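You operate a simulated robot arm through the tools that you are given. There is no shell and no other tool. Be economical: measure what you need, move in short steps, check, and stop when the job is done.

Carry out the task below with a simulated robot arm. There is one attempt and no reset: what you move stays moved.

TASK
Put the slim silver vase on the gold brass dish. Then switch the ribbon reel brake on.
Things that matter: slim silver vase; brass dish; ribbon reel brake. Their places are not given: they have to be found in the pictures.

It is judged by the outcome, as a careful person would: the job done as asked, and still so three seconds after it is handed in. It fails if anything else is knocked over, pushed out of place, dropped, spilled or broken.

THE ROBOT
A 6-joint arm with a two-finger parallel gripper, fixed in place. Base frame: the origin is at the foot of the arm, x ahead of it, y to its left, z up; the work surface is at about z = 0.74. Lengths are in m, angles in degrees, forces in N, time in s.
With the tool pointing down near the work surface it reaches from about 0.2 to 0.64 m from the base axis. Its first joint turns from -66.0 to 66.0 degrees. Payload 2.7 kg.
Tool frame: the origin (TCP) lies between the finger pads and is the grasp point; the fingertips stand 0.023 m ahead of it; z points along the fingers, y is the line along which they close. The gripper opens to 0.094 m. The fingers are 0.038 m wide and 0.01 m thick; the gripper's body (0.054 by 0.096 m) begins 0.039 m behind the TCP.
Orientation is that of the tool frame in the base frame, as a unit quaternion [x, y, z, w]. With the fingers straight down and closing along the base's y, the tool's x points along the base's -x, its y along +y and its z along -z.

THE INTERFACE
- The arm moves only by the tool step_arm. Its argument "commands" is a list of rows, each a list of 7 numbers: the shift along the tool's x, y, z in m, then the turn, a rotation vector about the tool's x, y, z in degrees, then the gripper command, from -1 (shut) to 1 (fully open), values between in proportion. In form: [[x, y, z, ax, ay, az, gripper], ...]. A call has 1 to 10 rows; each row is the pose to reach, as a shift and turn from the pose commanded when the call began, along the tool's axes at that moment. A row lasts 0.2 s, in which the tool goes at most 0.05 m and 8.6 degrees; a call with a longer step from one row to the next is refused whole, and so is a gripper value outside its range. A pose out of reach is approached as far as the arm can. The call stops where the force on the tool passes 40 N (or 10 N more than at its start, if that is more) or the arm is blocked; 0.2 s more then pass. The fingers move at their own pace (about 0.045 m/s each) and stop on an object; they squeeze with about 22 N. The grip force told is the motor's: it shows also when the fingers shut on nothing. Time passes only in rows, and 0.2 s behind the last, so rows that repeat a pose let the fingers close. It gives the time, the measured TCP pose, the force on the tool (base axes), the opening and the grip force at its end, in the units of the frame above (readings bear some noise).
- Cameras (640 x 400 px; columns grow to the right, rows downward): "scene" is fixed at [0.0725, -0.4344, 1.3927]; the picture's right is [0.78, -0.63, 0.00], its down [-0.42, -0.52, -0.74] and it looks along [0.47, 0.58, -0.67] (base axes); focal length 330 px, centre (320, 200). "wrist" rides on the gripper at [-0.039, 0, -0.044] in the tool frame; the picture's right is [0.00, -1.00, 0.00], its down [0.97, 0.00, -0.24] and it looks along [0.24, 0.00, 0.97] (tool axes); focal length 218 px, centre (320, 200).
- camera(camera): a new picture of that camera. No time passes.
- probe_pixels(camera, pixels): there is no depth. For up to 12 entries [column, row, z] of the newest picture of that camera ("zoom" is the newest enlarged one), the place [x, y] in the base frame at which the ray of that pixel passes the height z, good to about 0.002 m. No time passes.
- inspect(camera, box): a new picture of the part [left, top, right, bottom] of that camera's present view, enlarged. No time passes.
- close_job(): hands the job in; it is judged then, once.

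Work in short steps. Measure before you move; look again where a grasp or a placing could have gone wrong, and mend it. You have 80 turns and 46 pictures in all, those below and enlarged ones among them. Open the gripper and draw the arm clear of the work before you hand the job in, unless the task says otherwise; then end with one line.

The tools are called after ">>>" by a JSON object that holds its "api" and its "payload". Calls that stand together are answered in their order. step_arm: Moves the arm, as the interface text tells. Its arguments: {"type":"object","properties":{"commands":{"type":"array","items":{"type":"array","items":{"type":"number"}}}},"required":["commands"]} The other tools are called the same way: camera (camera) takes a picture; probe_pixels (camera, pixels) gives the place at which the rays of pixels pass given heights; inspect (camera, box) takes an enlarged picture of a part of a camera's view; close_job () hands the job in.

At the start:

```text
t: 0.0
ee_pos: [0.4236, -0.0525, 1.1203]
tool_rot: [0.001, 1.0, -0.001, 0.0]
force: [0.5, 0.0, -0.3]
opening: 0.094
gripper_force: 0.1
```

scene: 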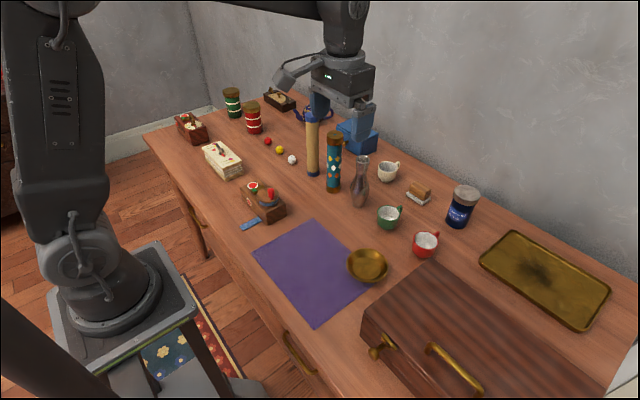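
wrist: 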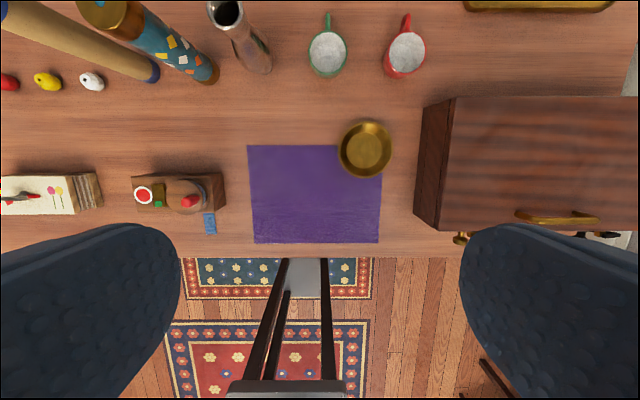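

I'll take close looks at the vase, the dish candidates and the device at about (264,203).

>>> {"api": "inspect", "payload": {"camera": "scene", "box": [220, 160, 320, 240]}}

>>> {"api": "inspect", "payload": {"camera": "scene", "box": [300, 120, 460, 290]}}

>>> {"api": "inspect", "payload": {"camera": "scene", "box": [160, 70, 320, 190]}}

>>> {"api": "inspect", "payload": {"camera": "wrist", "box": [100, 150, 260, 250]}}

```text
5.00 times, centred on (270, 200) of scene
```

zoom: 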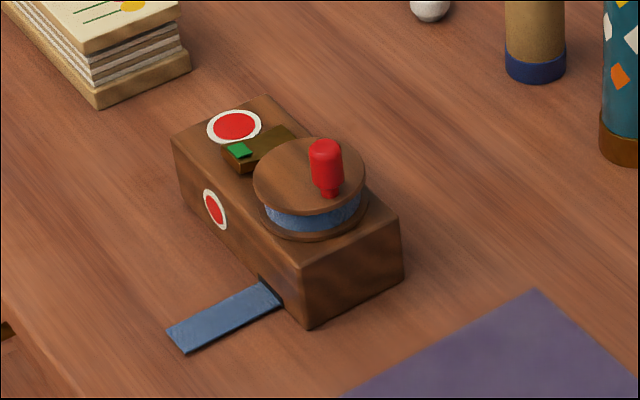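

```text
2.35 times, centred on (380, 205) of scene
```

zoom: 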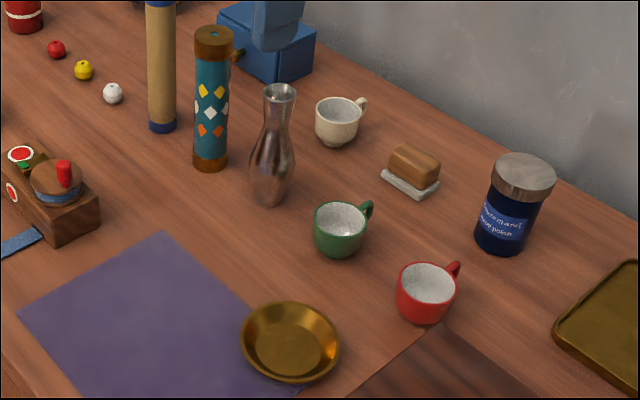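

```text
3.33 times, centred on (240, 130) of scene
```

zoom: 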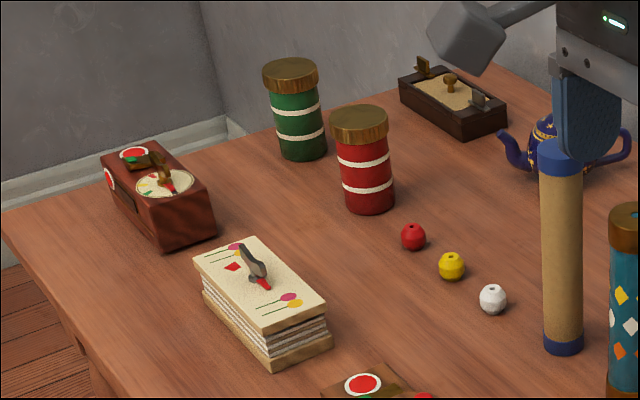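

```text
4.00 times, centred on (180, 200) of wrist
```

zoom: 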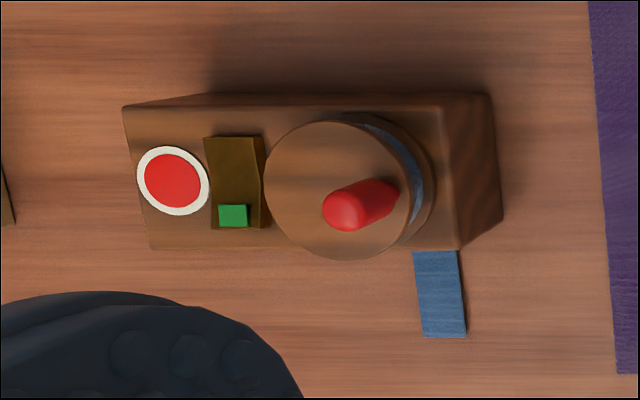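

The vase stands with its base near (358,204) and its mouth at (362,158); the round brass dish is at (367,266). The reel box has a brass rocker with a green end. I'll probe these places.

>>> {"api": "probe_pixels", "payload": {"camera": "scene", "pixels": [[350, 203, 0.74], [358, 207, 0.74], [367, 203, 0.74], [362, 158, 0.92], [362, 158, 0.9], [362, 158, 0.88], [347, 263, 0.77], [388, 268, 0.77], [367, 284, 0.76], [366, 250, 0.77], [367, 267, 0.745], [260, 190, 0.79]]}}

>>> {"api": "probe_pixels", "payload": {"camera": "wrist", "pixels": [[229, 12, 0.88], [229, 12, 0.9], [229, 12, 0.92], [258, 66, 0.74], [364, 149, 0.745], [339, 150, 0.77], [392, 150, 0.77], [366, 122, 0.77], [366, 177, 0.77]]}}

>>> {"api": "inspect", "payload": {"camera": "wrist", "box": [170, 0, 410, 180]}}

```text
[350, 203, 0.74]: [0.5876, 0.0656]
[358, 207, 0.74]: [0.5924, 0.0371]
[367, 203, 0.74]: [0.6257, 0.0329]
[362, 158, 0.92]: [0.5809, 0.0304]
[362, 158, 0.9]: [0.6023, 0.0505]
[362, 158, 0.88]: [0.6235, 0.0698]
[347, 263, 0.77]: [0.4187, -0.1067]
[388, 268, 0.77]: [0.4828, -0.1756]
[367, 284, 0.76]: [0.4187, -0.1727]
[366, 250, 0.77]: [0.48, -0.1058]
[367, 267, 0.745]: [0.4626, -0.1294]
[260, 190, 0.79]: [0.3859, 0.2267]
```

```text
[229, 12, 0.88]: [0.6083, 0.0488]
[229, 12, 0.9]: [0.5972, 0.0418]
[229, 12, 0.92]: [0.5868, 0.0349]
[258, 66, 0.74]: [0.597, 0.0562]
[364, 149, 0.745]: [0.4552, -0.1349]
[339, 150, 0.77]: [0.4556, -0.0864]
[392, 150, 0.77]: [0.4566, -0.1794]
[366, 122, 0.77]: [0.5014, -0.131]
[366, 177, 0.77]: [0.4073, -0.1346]
```

```text
2.22 times, centred on (290, 90) of wrist
```

zoom: 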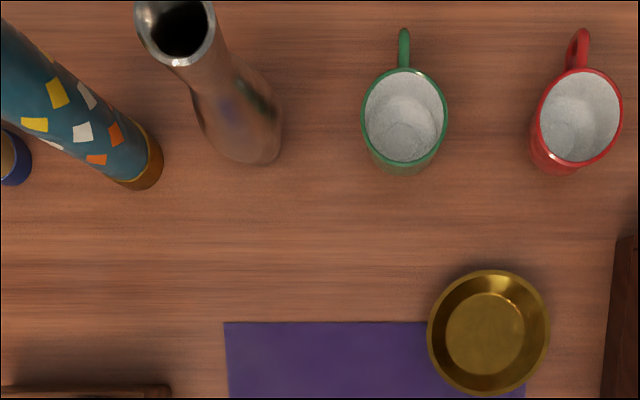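

Next I move the wrist camera above the vase (TCP x≈0.555, y≈0.045) to measure it properly.

>>> {"api": "step_arm", "payload": {"commands": [[-0.045, 0.033, 0, 0, 0, 0, 1], [-0.09, 0.066, 0, 0, 0, 0, 1], [-0.13, 0.097, 0, 0, 0, 0, 1], [-0.13, 0.097, 0, 0, 0, 0, 1]]}}

>>> {"api": "camera", "payload": {"camera": "wrist"}}

>>> {"api": "probe_pixels", "payload": {"camera": "scene", "pixels": [[333, 188, 0.74], [334, 136, 0.92], [334, 136, 0.94], [312, 175, 0.74], [312, 112, 0.97]]}}

```text
refused: row 1 steps farther than a row can; nothing moved
```

```text
38 pictures are left
```

wrist: 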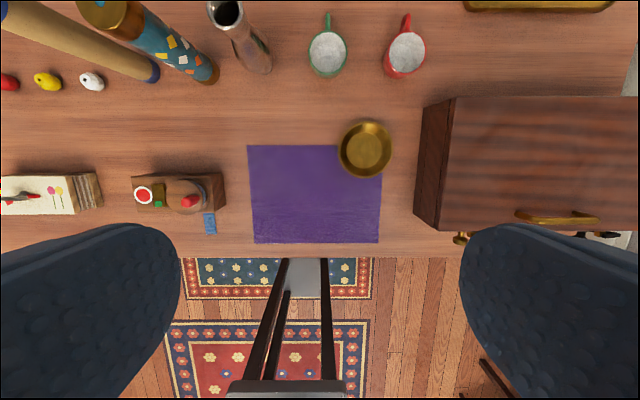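

```text
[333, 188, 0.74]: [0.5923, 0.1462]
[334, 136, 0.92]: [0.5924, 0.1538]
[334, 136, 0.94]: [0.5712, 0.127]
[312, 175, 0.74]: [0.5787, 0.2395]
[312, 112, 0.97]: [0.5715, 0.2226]
```

Row length was over 0.05 m; I repeat it with smaller steps.

>>> {"api": "step_arm", "payload": {"commands": [[-0.033, 0.025, 0, 0, 0, 0, 1], [-0.066, 0.049, 0, 0, 0, 0, 1], [-0.099, 0.074, 0, 0, 0, 0, 1], [-0.13, 0.097, 0, 0, 0, 0, 1], [-0.13, 0.097, 0, 0, 0, 0, 1]]}}

>>> {"api": "camera", "payload": {"camera": "wrist"}}

```text
t: 1.2
ee_pos: [0.5548, 0.0429, 1.1225]
tool_rot: [0.001, 1.0, -0.002, 0.0]
force: [-0.7, 0.0, -0.1]
opening: 0.0942
gripper_force: 0.0
```

```text
37 pictures are left
```

wrist: 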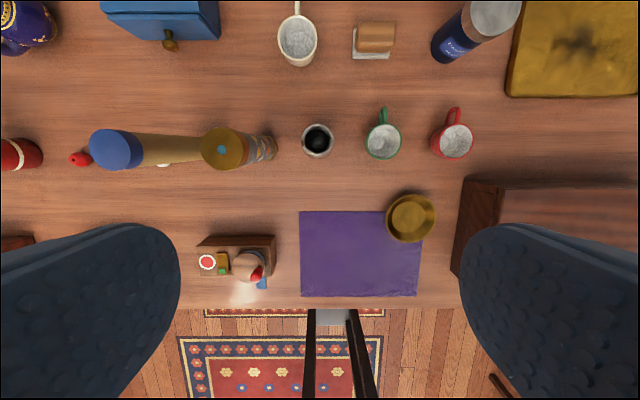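

>>> {"api": "probe_pixels", "payload": {"camera": "wrist", "pixels": [[318, 141, 0.92], [318, 141, 0.9], [318, 141, 0.74], [303, 141, 0.91], [333, 141, 0.91], [222, 149, 0.93], [222, 149, 0.95], [384, 142, 0.8], [411, 220, 0.745], [386, 217, 0.77], [436, 217, 0.77]]}}

>>> {"api": "inspect", "payload": {"camera": "wrist", "box": [240, 90, 440, 250]}}

>>> {"api": "inspect", "payload": {"camera": "scene", "box": [320, 140, 400, 220]}}

```text
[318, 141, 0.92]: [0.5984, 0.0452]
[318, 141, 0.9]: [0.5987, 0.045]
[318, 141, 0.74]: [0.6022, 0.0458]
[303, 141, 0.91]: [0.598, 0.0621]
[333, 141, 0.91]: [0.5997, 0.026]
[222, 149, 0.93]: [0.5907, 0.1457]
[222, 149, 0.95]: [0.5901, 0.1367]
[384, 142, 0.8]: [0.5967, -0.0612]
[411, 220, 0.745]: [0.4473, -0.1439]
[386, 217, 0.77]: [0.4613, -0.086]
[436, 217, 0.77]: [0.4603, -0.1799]
```

```text
2.50 times, centred on (340, 170) of wrist
```

zoom: 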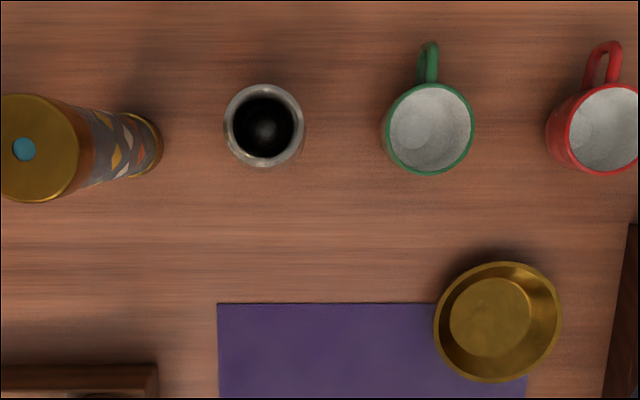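

```text
5.00 times, centred on (360, 180) of scene
```

zoom: 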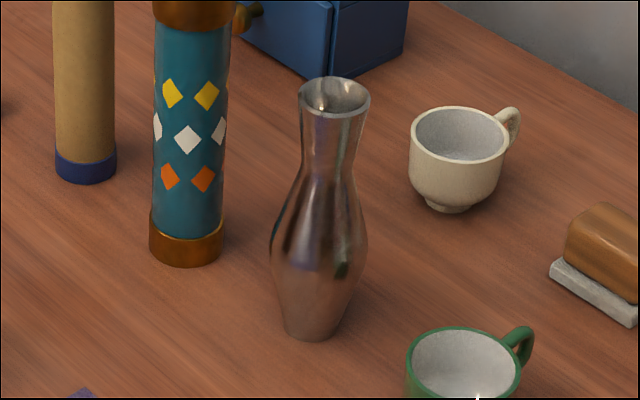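

Vase axis is at about (0.600, 0.0445), mouth at z≈0.90. I go over it and descend part of the way.

>>> {"api": "step_arm", "payload": {"commands": [[-0.045, 0.002, 0, 0, 0, 0, 1], [-0.045, 0.002, 0.045, 0, 0, 0, 1], [-0.045, 0.002, 0.09, 0, 0, 0, 1], [-0.045, 0.002, 0.135, 0, 0, 0, 1], [-0.045, 0.002, 0.17, 0, 0, 0, 1], [-0.045, 0.002, 0.17, 0, 0, 0, 1]]}}

>>> {"api": "camera", "payload": {"camera": "wrist"}}

>>> {"api": "camera", "payload": {"camera": "scene"}}

```text
t: 2.6
ee_pos: [0.5991, 0.0464, 0.9509]
tool_rot: [0.001, 1.0, -0.001, 0.001]
force: [-0.2, -0.3, 0.0]
opening: 0.094
gripper_force: 0.1
```

```text
34 pictures are left
```

wrist: 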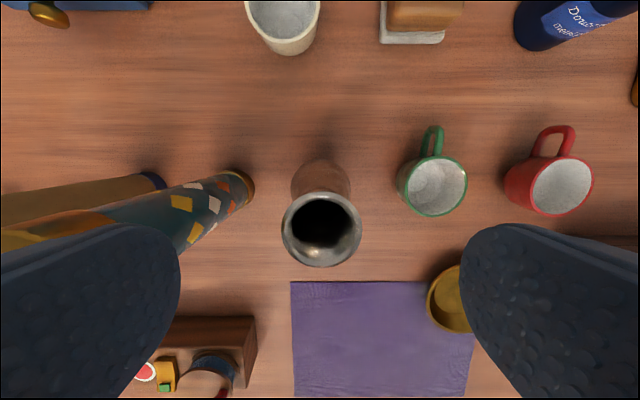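

```text
33 pictures are left
```

scene: 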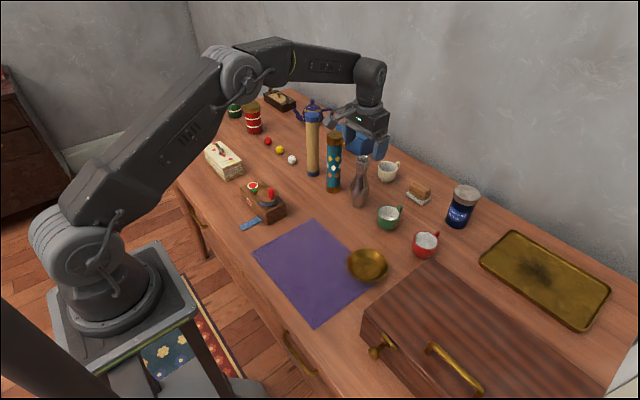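

>>> {"api": "probe_pixels", "payload": {"camera": "wrist", "pixels": [[321, 228, 0.9], [321, 228, 0.91], [321, 228, 0.89], [282, 228, 0.9], [361, 228, 0.9], [445, 300, 0.745]]}}

```text
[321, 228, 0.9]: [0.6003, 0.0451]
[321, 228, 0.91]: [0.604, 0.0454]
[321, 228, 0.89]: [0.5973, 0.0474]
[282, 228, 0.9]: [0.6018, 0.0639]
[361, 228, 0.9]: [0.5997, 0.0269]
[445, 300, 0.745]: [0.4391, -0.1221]
```

Mouth confirmed at (0.600, 0.045, 0.90), centred under the tool. I descend 0.083 m and close on the neck.

>>> {"api": "step_arm", "payload": {"commands": [[-0.001, -0.001, 0.03, 0, 0, 0, 1], [-0.001, -0.001, 0.06, 0, 0, 0, 1], [-0.001, -0.001, 0.083, 0, 0, 0, 1], [-0.001, -0.001, 0.083, 0, 0, 0, 1]]}}

>>> {"api": "step_arm", "payload": {"commands": [[0, 0, 0, 0, 0, 0, -1], [0, 0, 0, 0, 0, 0, -1], [0, 0, 0, 0, 0, 0, -1], [0, 0, 0, 0, 0, 0, -1], [0, 0, 0, 0, 0, 0, -1]]}}

```text
t: 3.6
ee_pos: [0.6015, 0.0448, 0.8653]
tool_rot: [0.001, 1.0, -0.001, 0.001]
force: [0.4, -1.3, -0.4]
opening: 0.0942
gripper_force: 0.1
```

```text
t: 4.8
ee_pos: [0.6008, 0.0447, 0.8656]
tool_rot: [0.001, 1.0, 0.0, 0.002]
force: [0.2, -0.4, 0.8]
opening: 0.0358
gripper_force: 21.8
```

Held at opening 0.036. I lift it by 0.13 m and look.

>>> {"api": "step_arm", "payload": {"commands": [[0, 0, -0.02, 0, 0, 0, -1], [0, 0, -0.05, 0, 0, 0, -1], [0, 0, -0.08, 0, 0, 0, -1], [0, 0, -0.11, 0, 0, 0, -1], [0, 0, -0.13, 0, 0, 0, -1], [0, 0, -0.13, 0, 0, 0, -1]]}}

>>> {"api": "camera", "payload": {"camera": "scene"}}

>>> {"api": "camera", "payload": {"camera": "wrist"}}

```text
t: 6.2
ee_pos: [0.6021, 0.0476, 0.9964]
tool_rot: [0.0, 1.0, -0.001, 0.001]
force: [-0.1, -0.2, -2.3]
opening: 0.0358
gripper_force: 22.2
```

```text
32 pictures are left
```

scene: 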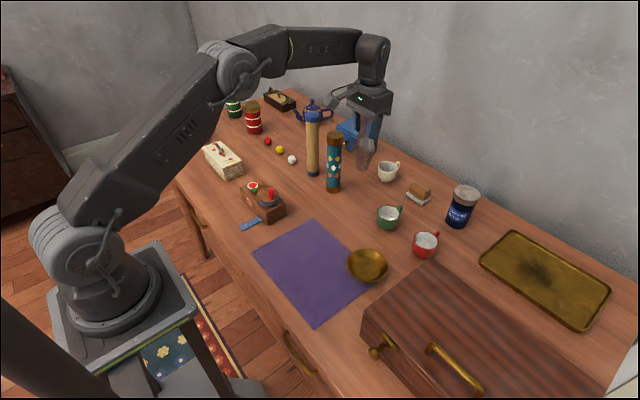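

```text
31 pictures are left
```

wrist: 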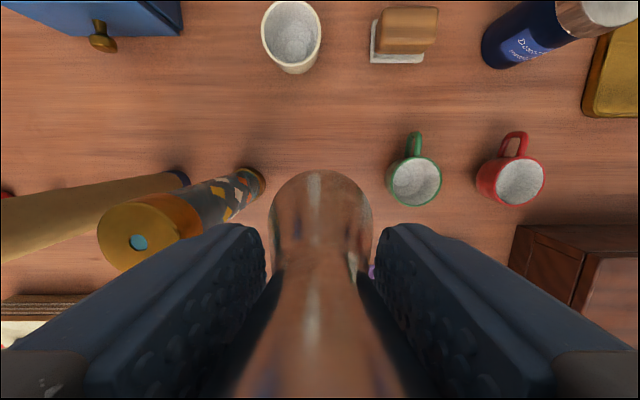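

The vase hangs upright. Dish floor centre is about (0.455, -0.135); I carry the vase over there at height, and check cabinet clearance.

>>> {"api": "step_arm", "payload": {"commands": [[0.02, -0.025, 0, 0, 0, 0, -1], [0.04, -0.05, 0, 0, 0, 0, -1], [0.06, -0.075, 0, 0, 0, 0, -1], [0.08, -0.1, 0, 0, 0, 0, -1], [0.1, -0.125, 0, 0, 0, 0, -1], [0.12, -0.15, 0, 0, 0, 0, -1], [0.135, -0.17, 0, 0, 0, 0, -1], [0.146, -0.182, 0, 0, 0, 0, -1], [0.146, -0.182, 0, 0, 0, 0, -1]]}}

>>> {"api": "camera", "payload": {"camera": "scene"}}

>>> {"api": "camera", "payload": {"camera": "wrist"}}

```text
t: 8.2
ee_pos: [0.4556, -0.1328, 0.9974]
tool_rot: [0.001, 1.0, -0.001, 0.001]
force: [-0.4, 0.2, -1.9]
opening: 0.0357
gripper_force: 22.3
```

```text
30 pictures are left
```

scene: 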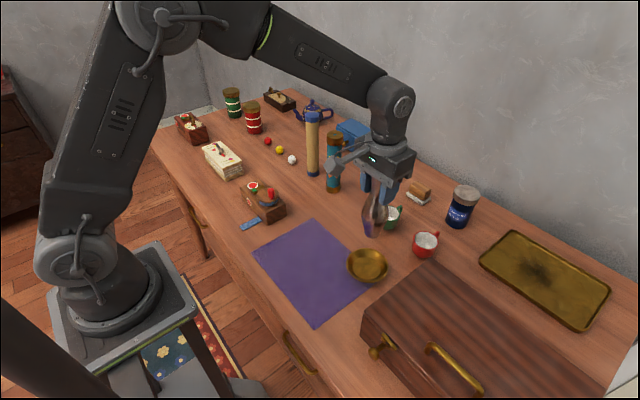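

```text
29 pictures are left
```

wrist: 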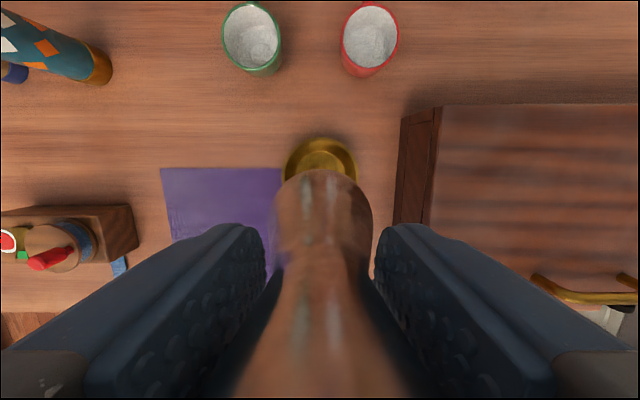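

>>> {"api": "probe_pixels", "payload": {"camera": "wrist", "pixels": [[284, 172, 0.77], [358, 172, 0.77], [321, 138, 0.77], [398, 170, 0.74], [435, 170, 0.8], [435, 170, 0.82], [435, 170, 0.84], [435, 170, 0.86], [322, 152, 0.745]]}}

>>> {"api": "inspect", "payload": {"camera": "wrist", "box": [260, 110, 420, 210]}}

>>> {"api": "inspect", "payload": {"camera": "scene", "box": [330, 180, 430, 290]}}

```text
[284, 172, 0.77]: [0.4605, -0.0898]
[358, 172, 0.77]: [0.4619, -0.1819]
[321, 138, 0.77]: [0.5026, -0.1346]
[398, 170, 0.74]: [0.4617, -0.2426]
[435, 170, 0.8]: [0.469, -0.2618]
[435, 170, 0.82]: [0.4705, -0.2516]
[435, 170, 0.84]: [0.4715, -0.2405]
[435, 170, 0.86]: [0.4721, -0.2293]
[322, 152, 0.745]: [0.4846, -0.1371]
```

```text
4.00 times, centred on (340, 160) of wrist
```

zoom: 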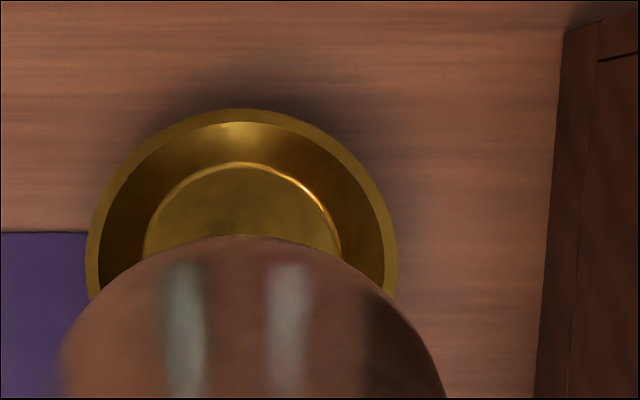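

```text
3.64 times, centred on (380, 235) of scene
```

zoom: 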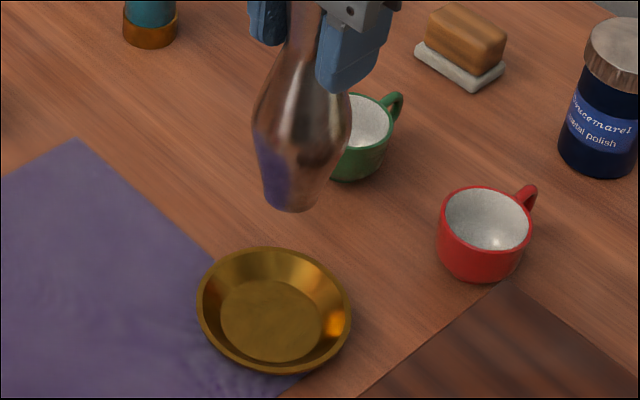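

Dish centre ≈(0.456, -0.135), cabinet wall at y≈-0.242. I lower to TCP z≈0.885 (vase foot ~0.76) and check.

>>> {"api": "step_arm", "payload": {"commands": [[0, -0.002, 0.03, 0, 0, 0, -1], [0, -0.002, 0.06, 0, 0, 0, -1], [0, -0.002, 0.085, 0, 0, 0, -1], [0, -0.002, 0.105, 0, 0, 0, -1], [0, -0.002, 0.112, 0, 0, 0, -1], [0, -0.002, 0.112, 0, 0, 0, -1]]}}

>>> {"api": "inspect", "payload": {"camera": "scene", "box": [320, 180, 420, 290]}}

>>> {"api": "camera", "payload": {"camera": "wrist"}}

```text
t: 9.6
ee_pos: [0.4552, -0.1371, 0.8844]
tool_rot: [0.001, 1.0, -0.001, 0.001]
force: [-0.5, -0.7, -2.2]
opening: 0.0355
gripper_force: 22.1
```

```text
3.64 times, centred on (370, 235) of scene
```

zoom: 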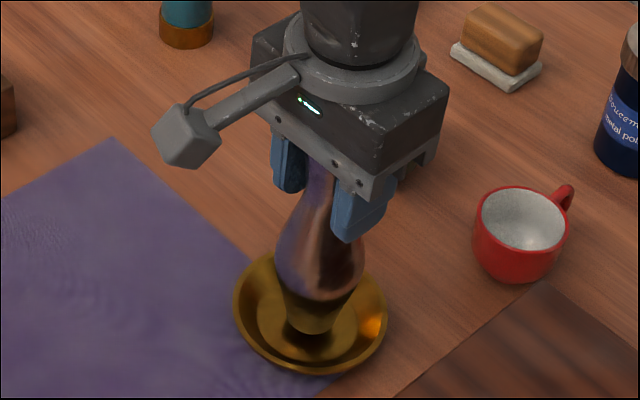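

```text
25 pictures are left
```

wrist: 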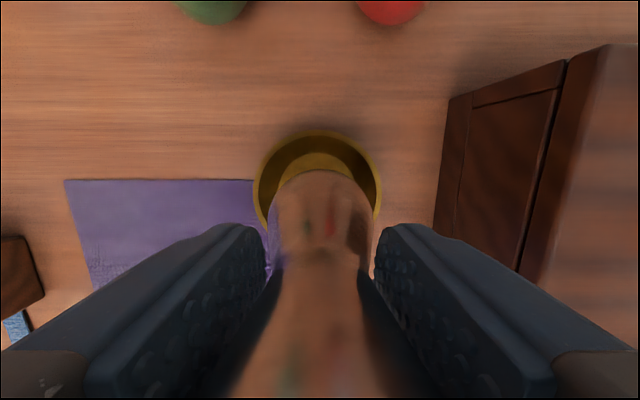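

Foot is centred over the dish floor. I lower slowly until the force shows contact.

>>> {"api": "step_arm", "payload": {"commands": [[0, 0.001, 0.004, 0, 0, 0, -1], [0, 0.001, 0.008, 0, 0, 0, -1], [0, 0.001, 0.01, 0, 0, 0, -1], [0, 0.001, 0.012, 0, 0, 0, -1], [0, 0.001, 0.012, 0, 0, 0, -1]]}}

```text
t: 10.8
ee_pos: [0.4554, -0.1366, 0.8739]
tool_rot: [0.0, 1.0, -0.002, 0.003]
force: [-0.6, 0.0, 12.7]
opening: 0.0356
gripper_force: 22.0
```

Contact (12.7 N). I back off 1 mm and open partway.

>>> {"api": "step_arm", "payload": {"commands": [[0, 0, -0.0015, 0, 0, 0, -1], [0, 0, -0.0015, 0, 0, 0, -1]]}}

>>> {"api": "step_arm", "payload": {"commands": [[0, 0, 0, 0, 0, 0, -0.1], [0, 0, 0, 0, 0, 0, 0.3], [0, 0, 0, 0, 0, 0, 0.6], [0, 0, 0, 0, 0, 0, 0.6], [0, 0, 0, 0, 0, 0, 0.6]]}}

>>> {"api": "camera", "payload": {"camera": "scene"}}

```text
t: 11.4
ee_pos: [0.4539, -0.137, 0.8744]
tool_rot: [0.001, 1.0, 0.0, 0.001]
force: [1.9, 0.5, 2.8]
opening: 0.0356
gripper_force: 22.2
```

```text
t: 12.6
ee_pos: [0.4557, -0.1367, 0.8738]
tool_rot: [0.001, 1.0, -0.001, 0.001]
force: [-0.2, 0.2, 0.1]
opening: 0.0751
gripper_force: 0.0
```

```text
24 pictures are left
```

scene: 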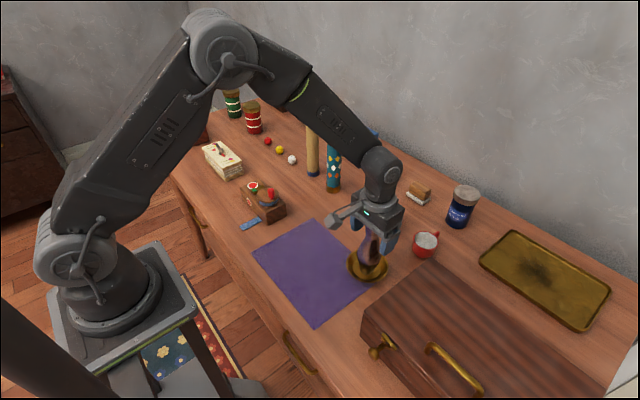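

Released and standing. I rise straight up, then look.

>>> {"api": "step_arm", "payload": {"commands": [[0, 0, -0.02, 0, 0, 0, 0.6], [0, 0, -0.05, 0, 0, 0, 0.6], [0, 0, -0.09, 0, 0, 0, 0.6], [0, 0, -0.13, 0, 0, 0, 0.6], [0, 0, -0.16, 0, 0, 0, 0.6], [0, 0, -0.16, 0, 0, 0, 0.6]]}}

>>> {"api": "inspect", "payload": {"camera": "scene", "box": [310, 180, 430, 300]}}

>>> {"api": "inspect", "payload": {"camera": "scene", "box": [235, 170, 295, 235]}}

```text
t: 14.0
ee_pos: [0.451, -0.1392, 1.0371]
tool_rot: [0.001, 1.0, -0.001, 0.001]
force: [-0.4, 0.9, -0.3]
opening: 0.0753
gripper_force: 0.0
```

```text
3.33 times, centred on (370, 240) of scene
```

zoom: 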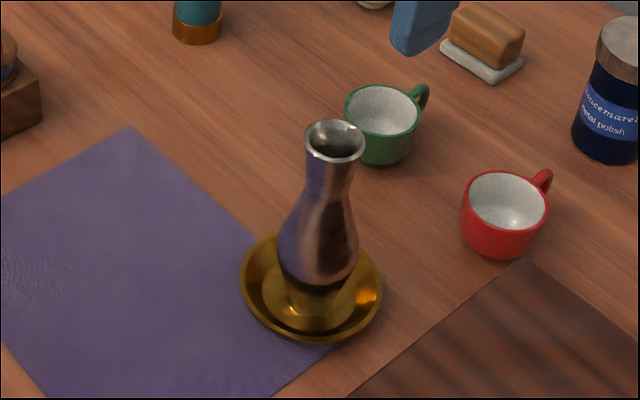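

```text
6.15 times, centred on (265, 202) of scene
```

zoom: 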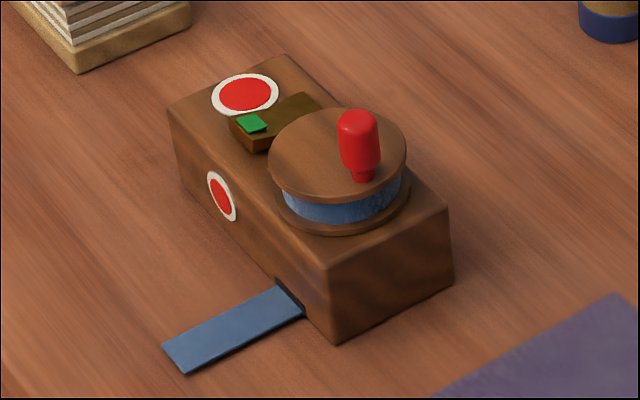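

The vase stands squarely in the dish. Now I close the gripper and move to view the rocker from above.

>>> {"api": "step_arm", "payload": {"commands": [[0.01, 0.04, 0, 0, 0, 0, 0], [0.02, 0.08, 0, 0, 0, 0, -0.5], [0.03, 0.12, 0, 0, 0, 0, -1], [0.04, 0.16, 0, 0, 0, 0, -1], [0.05, 0.2, 0, 0, 0, 0, -1], [0.06, 0.24, 0, 0, 0, 0, -1], [0.07, 0.28, 0, 0, 0, 0, -1], [0.08, 0.32, 0, 0, 0, 0, -1], [0.08, 0.36, 0, 0, 0, 0, -1], [0.08, 0.36, 0, 0, 0, 0, -1]]}}

>>> {"api": "camera", "payload": {"camera": "wrist"}}

```text
t: 16.2
ee_pos: [0.371, 0.2243, 1.0363]
tool_rot: [0.001, 1.0, -0.001, 0.001]
force: [1.1, -0.2, 0.6]
opening: 0.0001
gripper_force: 22.1
```

```text
21 pictures are left
```

wrist: 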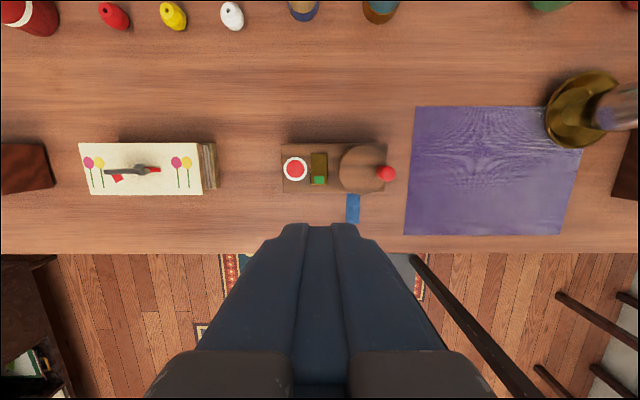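

>>> {"api": "inspect", "payload": {"camera": "wrist", "box": [270, 130, 400, 210]}}

>>> {"api": "probe_pixels", "payload": {"camera": "wrist", "pixels": [[319, 181, 0.8], [319, 181, 0.79], [319, 154, 0.79], [310, 168, 0.79], [328, 168, 0.79], [341, 170, 0.8], [341, 170, 0.82], [386, 173, 0.83], [386, 193, 0.78]]}}

>>> {"api": "probe_pixels", "payload": {"camera": "scene", "pixels": [[253.9, 189.5, 0.77], [253.9, 189.5, 0.78], [253.9, 189.5, 0.79], [253.9, 189.5, 0.8], [253.9, 189.5, 0.81]]}}

```text
4.92 times, centred on (335, 170) of wrist
```

zoom: 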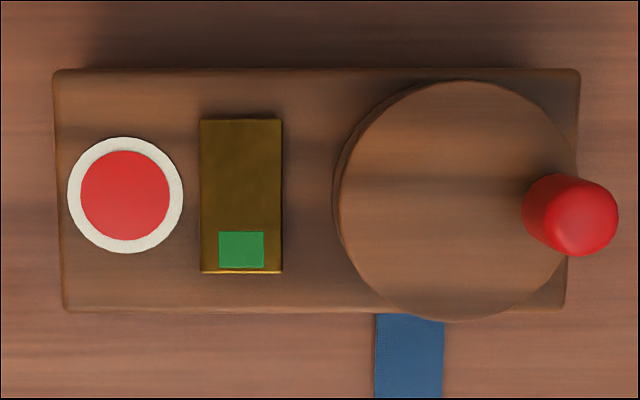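

```text
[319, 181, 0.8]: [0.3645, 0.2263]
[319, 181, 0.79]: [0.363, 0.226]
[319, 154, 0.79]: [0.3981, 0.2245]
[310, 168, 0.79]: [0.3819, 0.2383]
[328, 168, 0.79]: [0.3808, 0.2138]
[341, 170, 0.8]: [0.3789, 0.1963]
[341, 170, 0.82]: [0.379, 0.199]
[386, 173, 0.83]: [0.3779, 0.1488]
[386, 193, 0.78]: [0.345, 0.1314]
```

```text
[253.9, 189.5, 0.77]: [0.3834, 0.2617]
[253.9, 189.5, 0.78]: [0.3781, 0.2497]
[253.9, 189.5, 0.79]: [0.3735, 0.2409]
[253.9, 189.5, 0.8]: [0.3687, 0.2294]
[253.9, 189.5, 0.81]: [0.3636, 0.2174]
```

Green end of the raised rocker is at (0.364, 0.226, ~0.80); disc edge at y≈0.198 leaves room for the shut fingers. I descend to tip z≈0.815 above the green end (TCP x≈0.356).

>>> {"api": "step_arm", "payload": {"commands": [[0.015, 0.001, 0.04, 0, 0, 0, -1], [0.015, 0.001, 0.08, 0, 0, 0, -1], [0.015, 0.001, 0.12, 0, 0, 0, -1], [0.015, 0.001, 0.16, 0, 0, 0, -1], [0.015, 0.001, 0.19, 0, 0, 0, -1], [0.015, 0.001, 0.195, 0, 0, 0, -1], [0.015, 0.001, 0.195, 0, 0, 0, -1]]}}

>>> {"api": "inspect", "payload": {"camera": "scene", "box": [235, 160, 295, 225]}}

>>> {"api": "camera", "payload": {"camera": "wrist"}}

```text
t: 17.8
ee_pos: [0.3604, 0.2253, 0.8381]
tool_rot: [0.0, 1.0, -0.001, 0.0]
force: [0.2, 0.2, -0.2]
opening: 0.0
gripper_force: 22.3
```

```text
6.15 times, centred on (265, 192) of scene
```

zoom: 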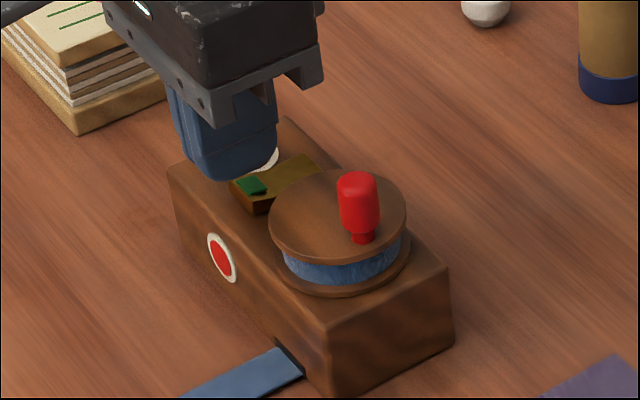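

```text
18 pictures are left
```

wrist: 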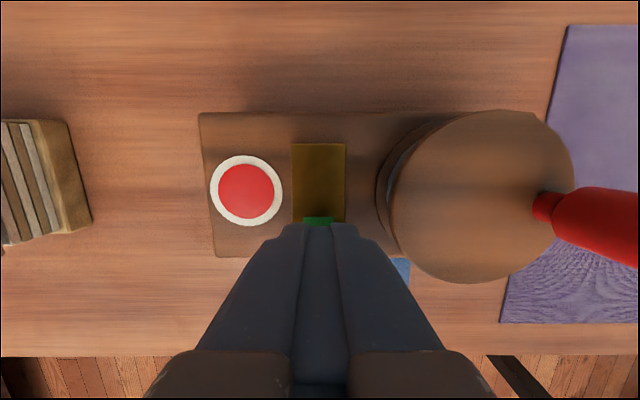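

Fingers line up with the rocker and are above its green end. I shift 4 mm back toward the base and press down in small steps.

>>> {"api": "step_arm", "payload": {"commands": [[0.004, 0, 0.004, 0, 0, 0, -1], [0.004, 0, 0.008, 0, 0, 0, -1], [0.004, 0, 0.011, 0, 0, 0, -1], [0.004, 0, 0.014, 0, 0, 0, -1], [0.004, 0, 0.017, 0, 0, 0, -1], [0.004, 0, 0.02, 0, 0, 0, -1], [0.004, 0, 0.022, 0, 0, 0, -1]]}}

>>> {"api": "camera", "payload": {"camera": "wrist"}}

```text
t: 19.3
ee_pos: [0.3562, 0.2251, 0.8214]
tool_rot: [0.001, 1.0, -0.001, 0.003]
force: [-4.7, -1.8, 9.6]
opening: 0.0
gripper_force: 22.3
stopped in row 7: the force on the tool passed its limit (the readings are from after the stop); the commanded pose is now the measured one
```

```text
17 pictures are left
```

wrist: 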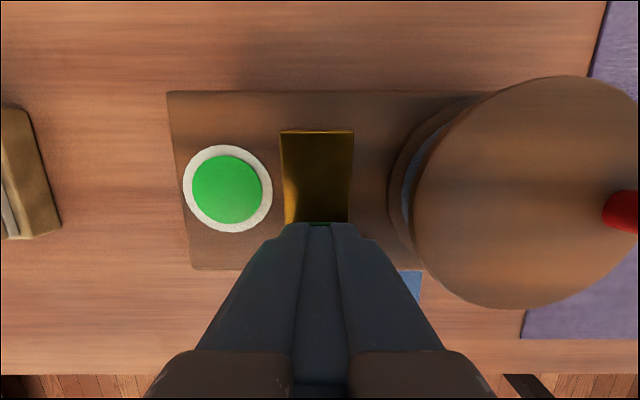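

The indicator turned green, so the brake is on. I rise straight up, open the gripper and check everything.

>>> {"api": "step_arm", "payload": {"commands": [[0, 0, -0.02, 0, 0, 0, -1], [0, 0, -0.06, 0, 0, 0, -1], [0, 0, -0.1, 0, 0, 0, -1], [0, 0, -0.14, 0, 0, 0, 0], [0, 0, -0.18, 0, 0, 0, 1], [0, 0, -0.22, 0, 0, 0, 1], [0, 0, -0.22, 0, 0, 0, 1], [0, 0, -0.22, 0, 0, 0, 1], [0, 0, -0.22, 0, 0, 0, 1]]}}

>>> {"api": "camera", "payload": {"camera": "scene"}}

>>> {"api": "inspect", "payload": {"camera": "scene", "box": [235, 170, 295, 235]}}

```text
t: 21.3
ee_pos: [0.3553, 0.2229, 1.0395]
tool_rot: [0.001, 1.0, -0.001, 0.002]
force: [-0.3, -0.2, -0.4]
opening: 0.0941
gripper_force: 0.0
```

```text
16 pictures are left
```

scene: 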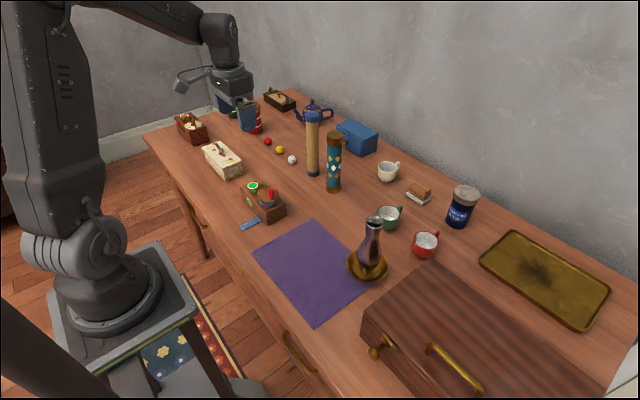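

```text
6.15 times, centred on (265, 202) of scene
```

zoom: 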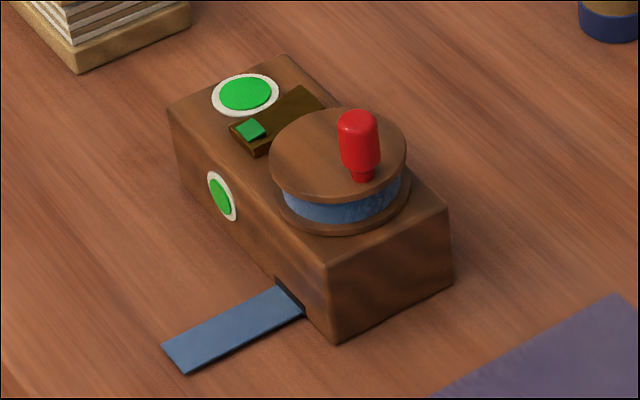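

Both indicators stay green, the box hasn't moved, and the vase stands upright in the dish. The arm is clear, so I hand it in.

>>> {"api": "close_job", "payload": {}}

```text
The job is handed in.
```

The slim silver vase is standing on the round brass dish, and the ribbon reel brake is on: both of its indicators went from red to green. Nothing else was disturbed.
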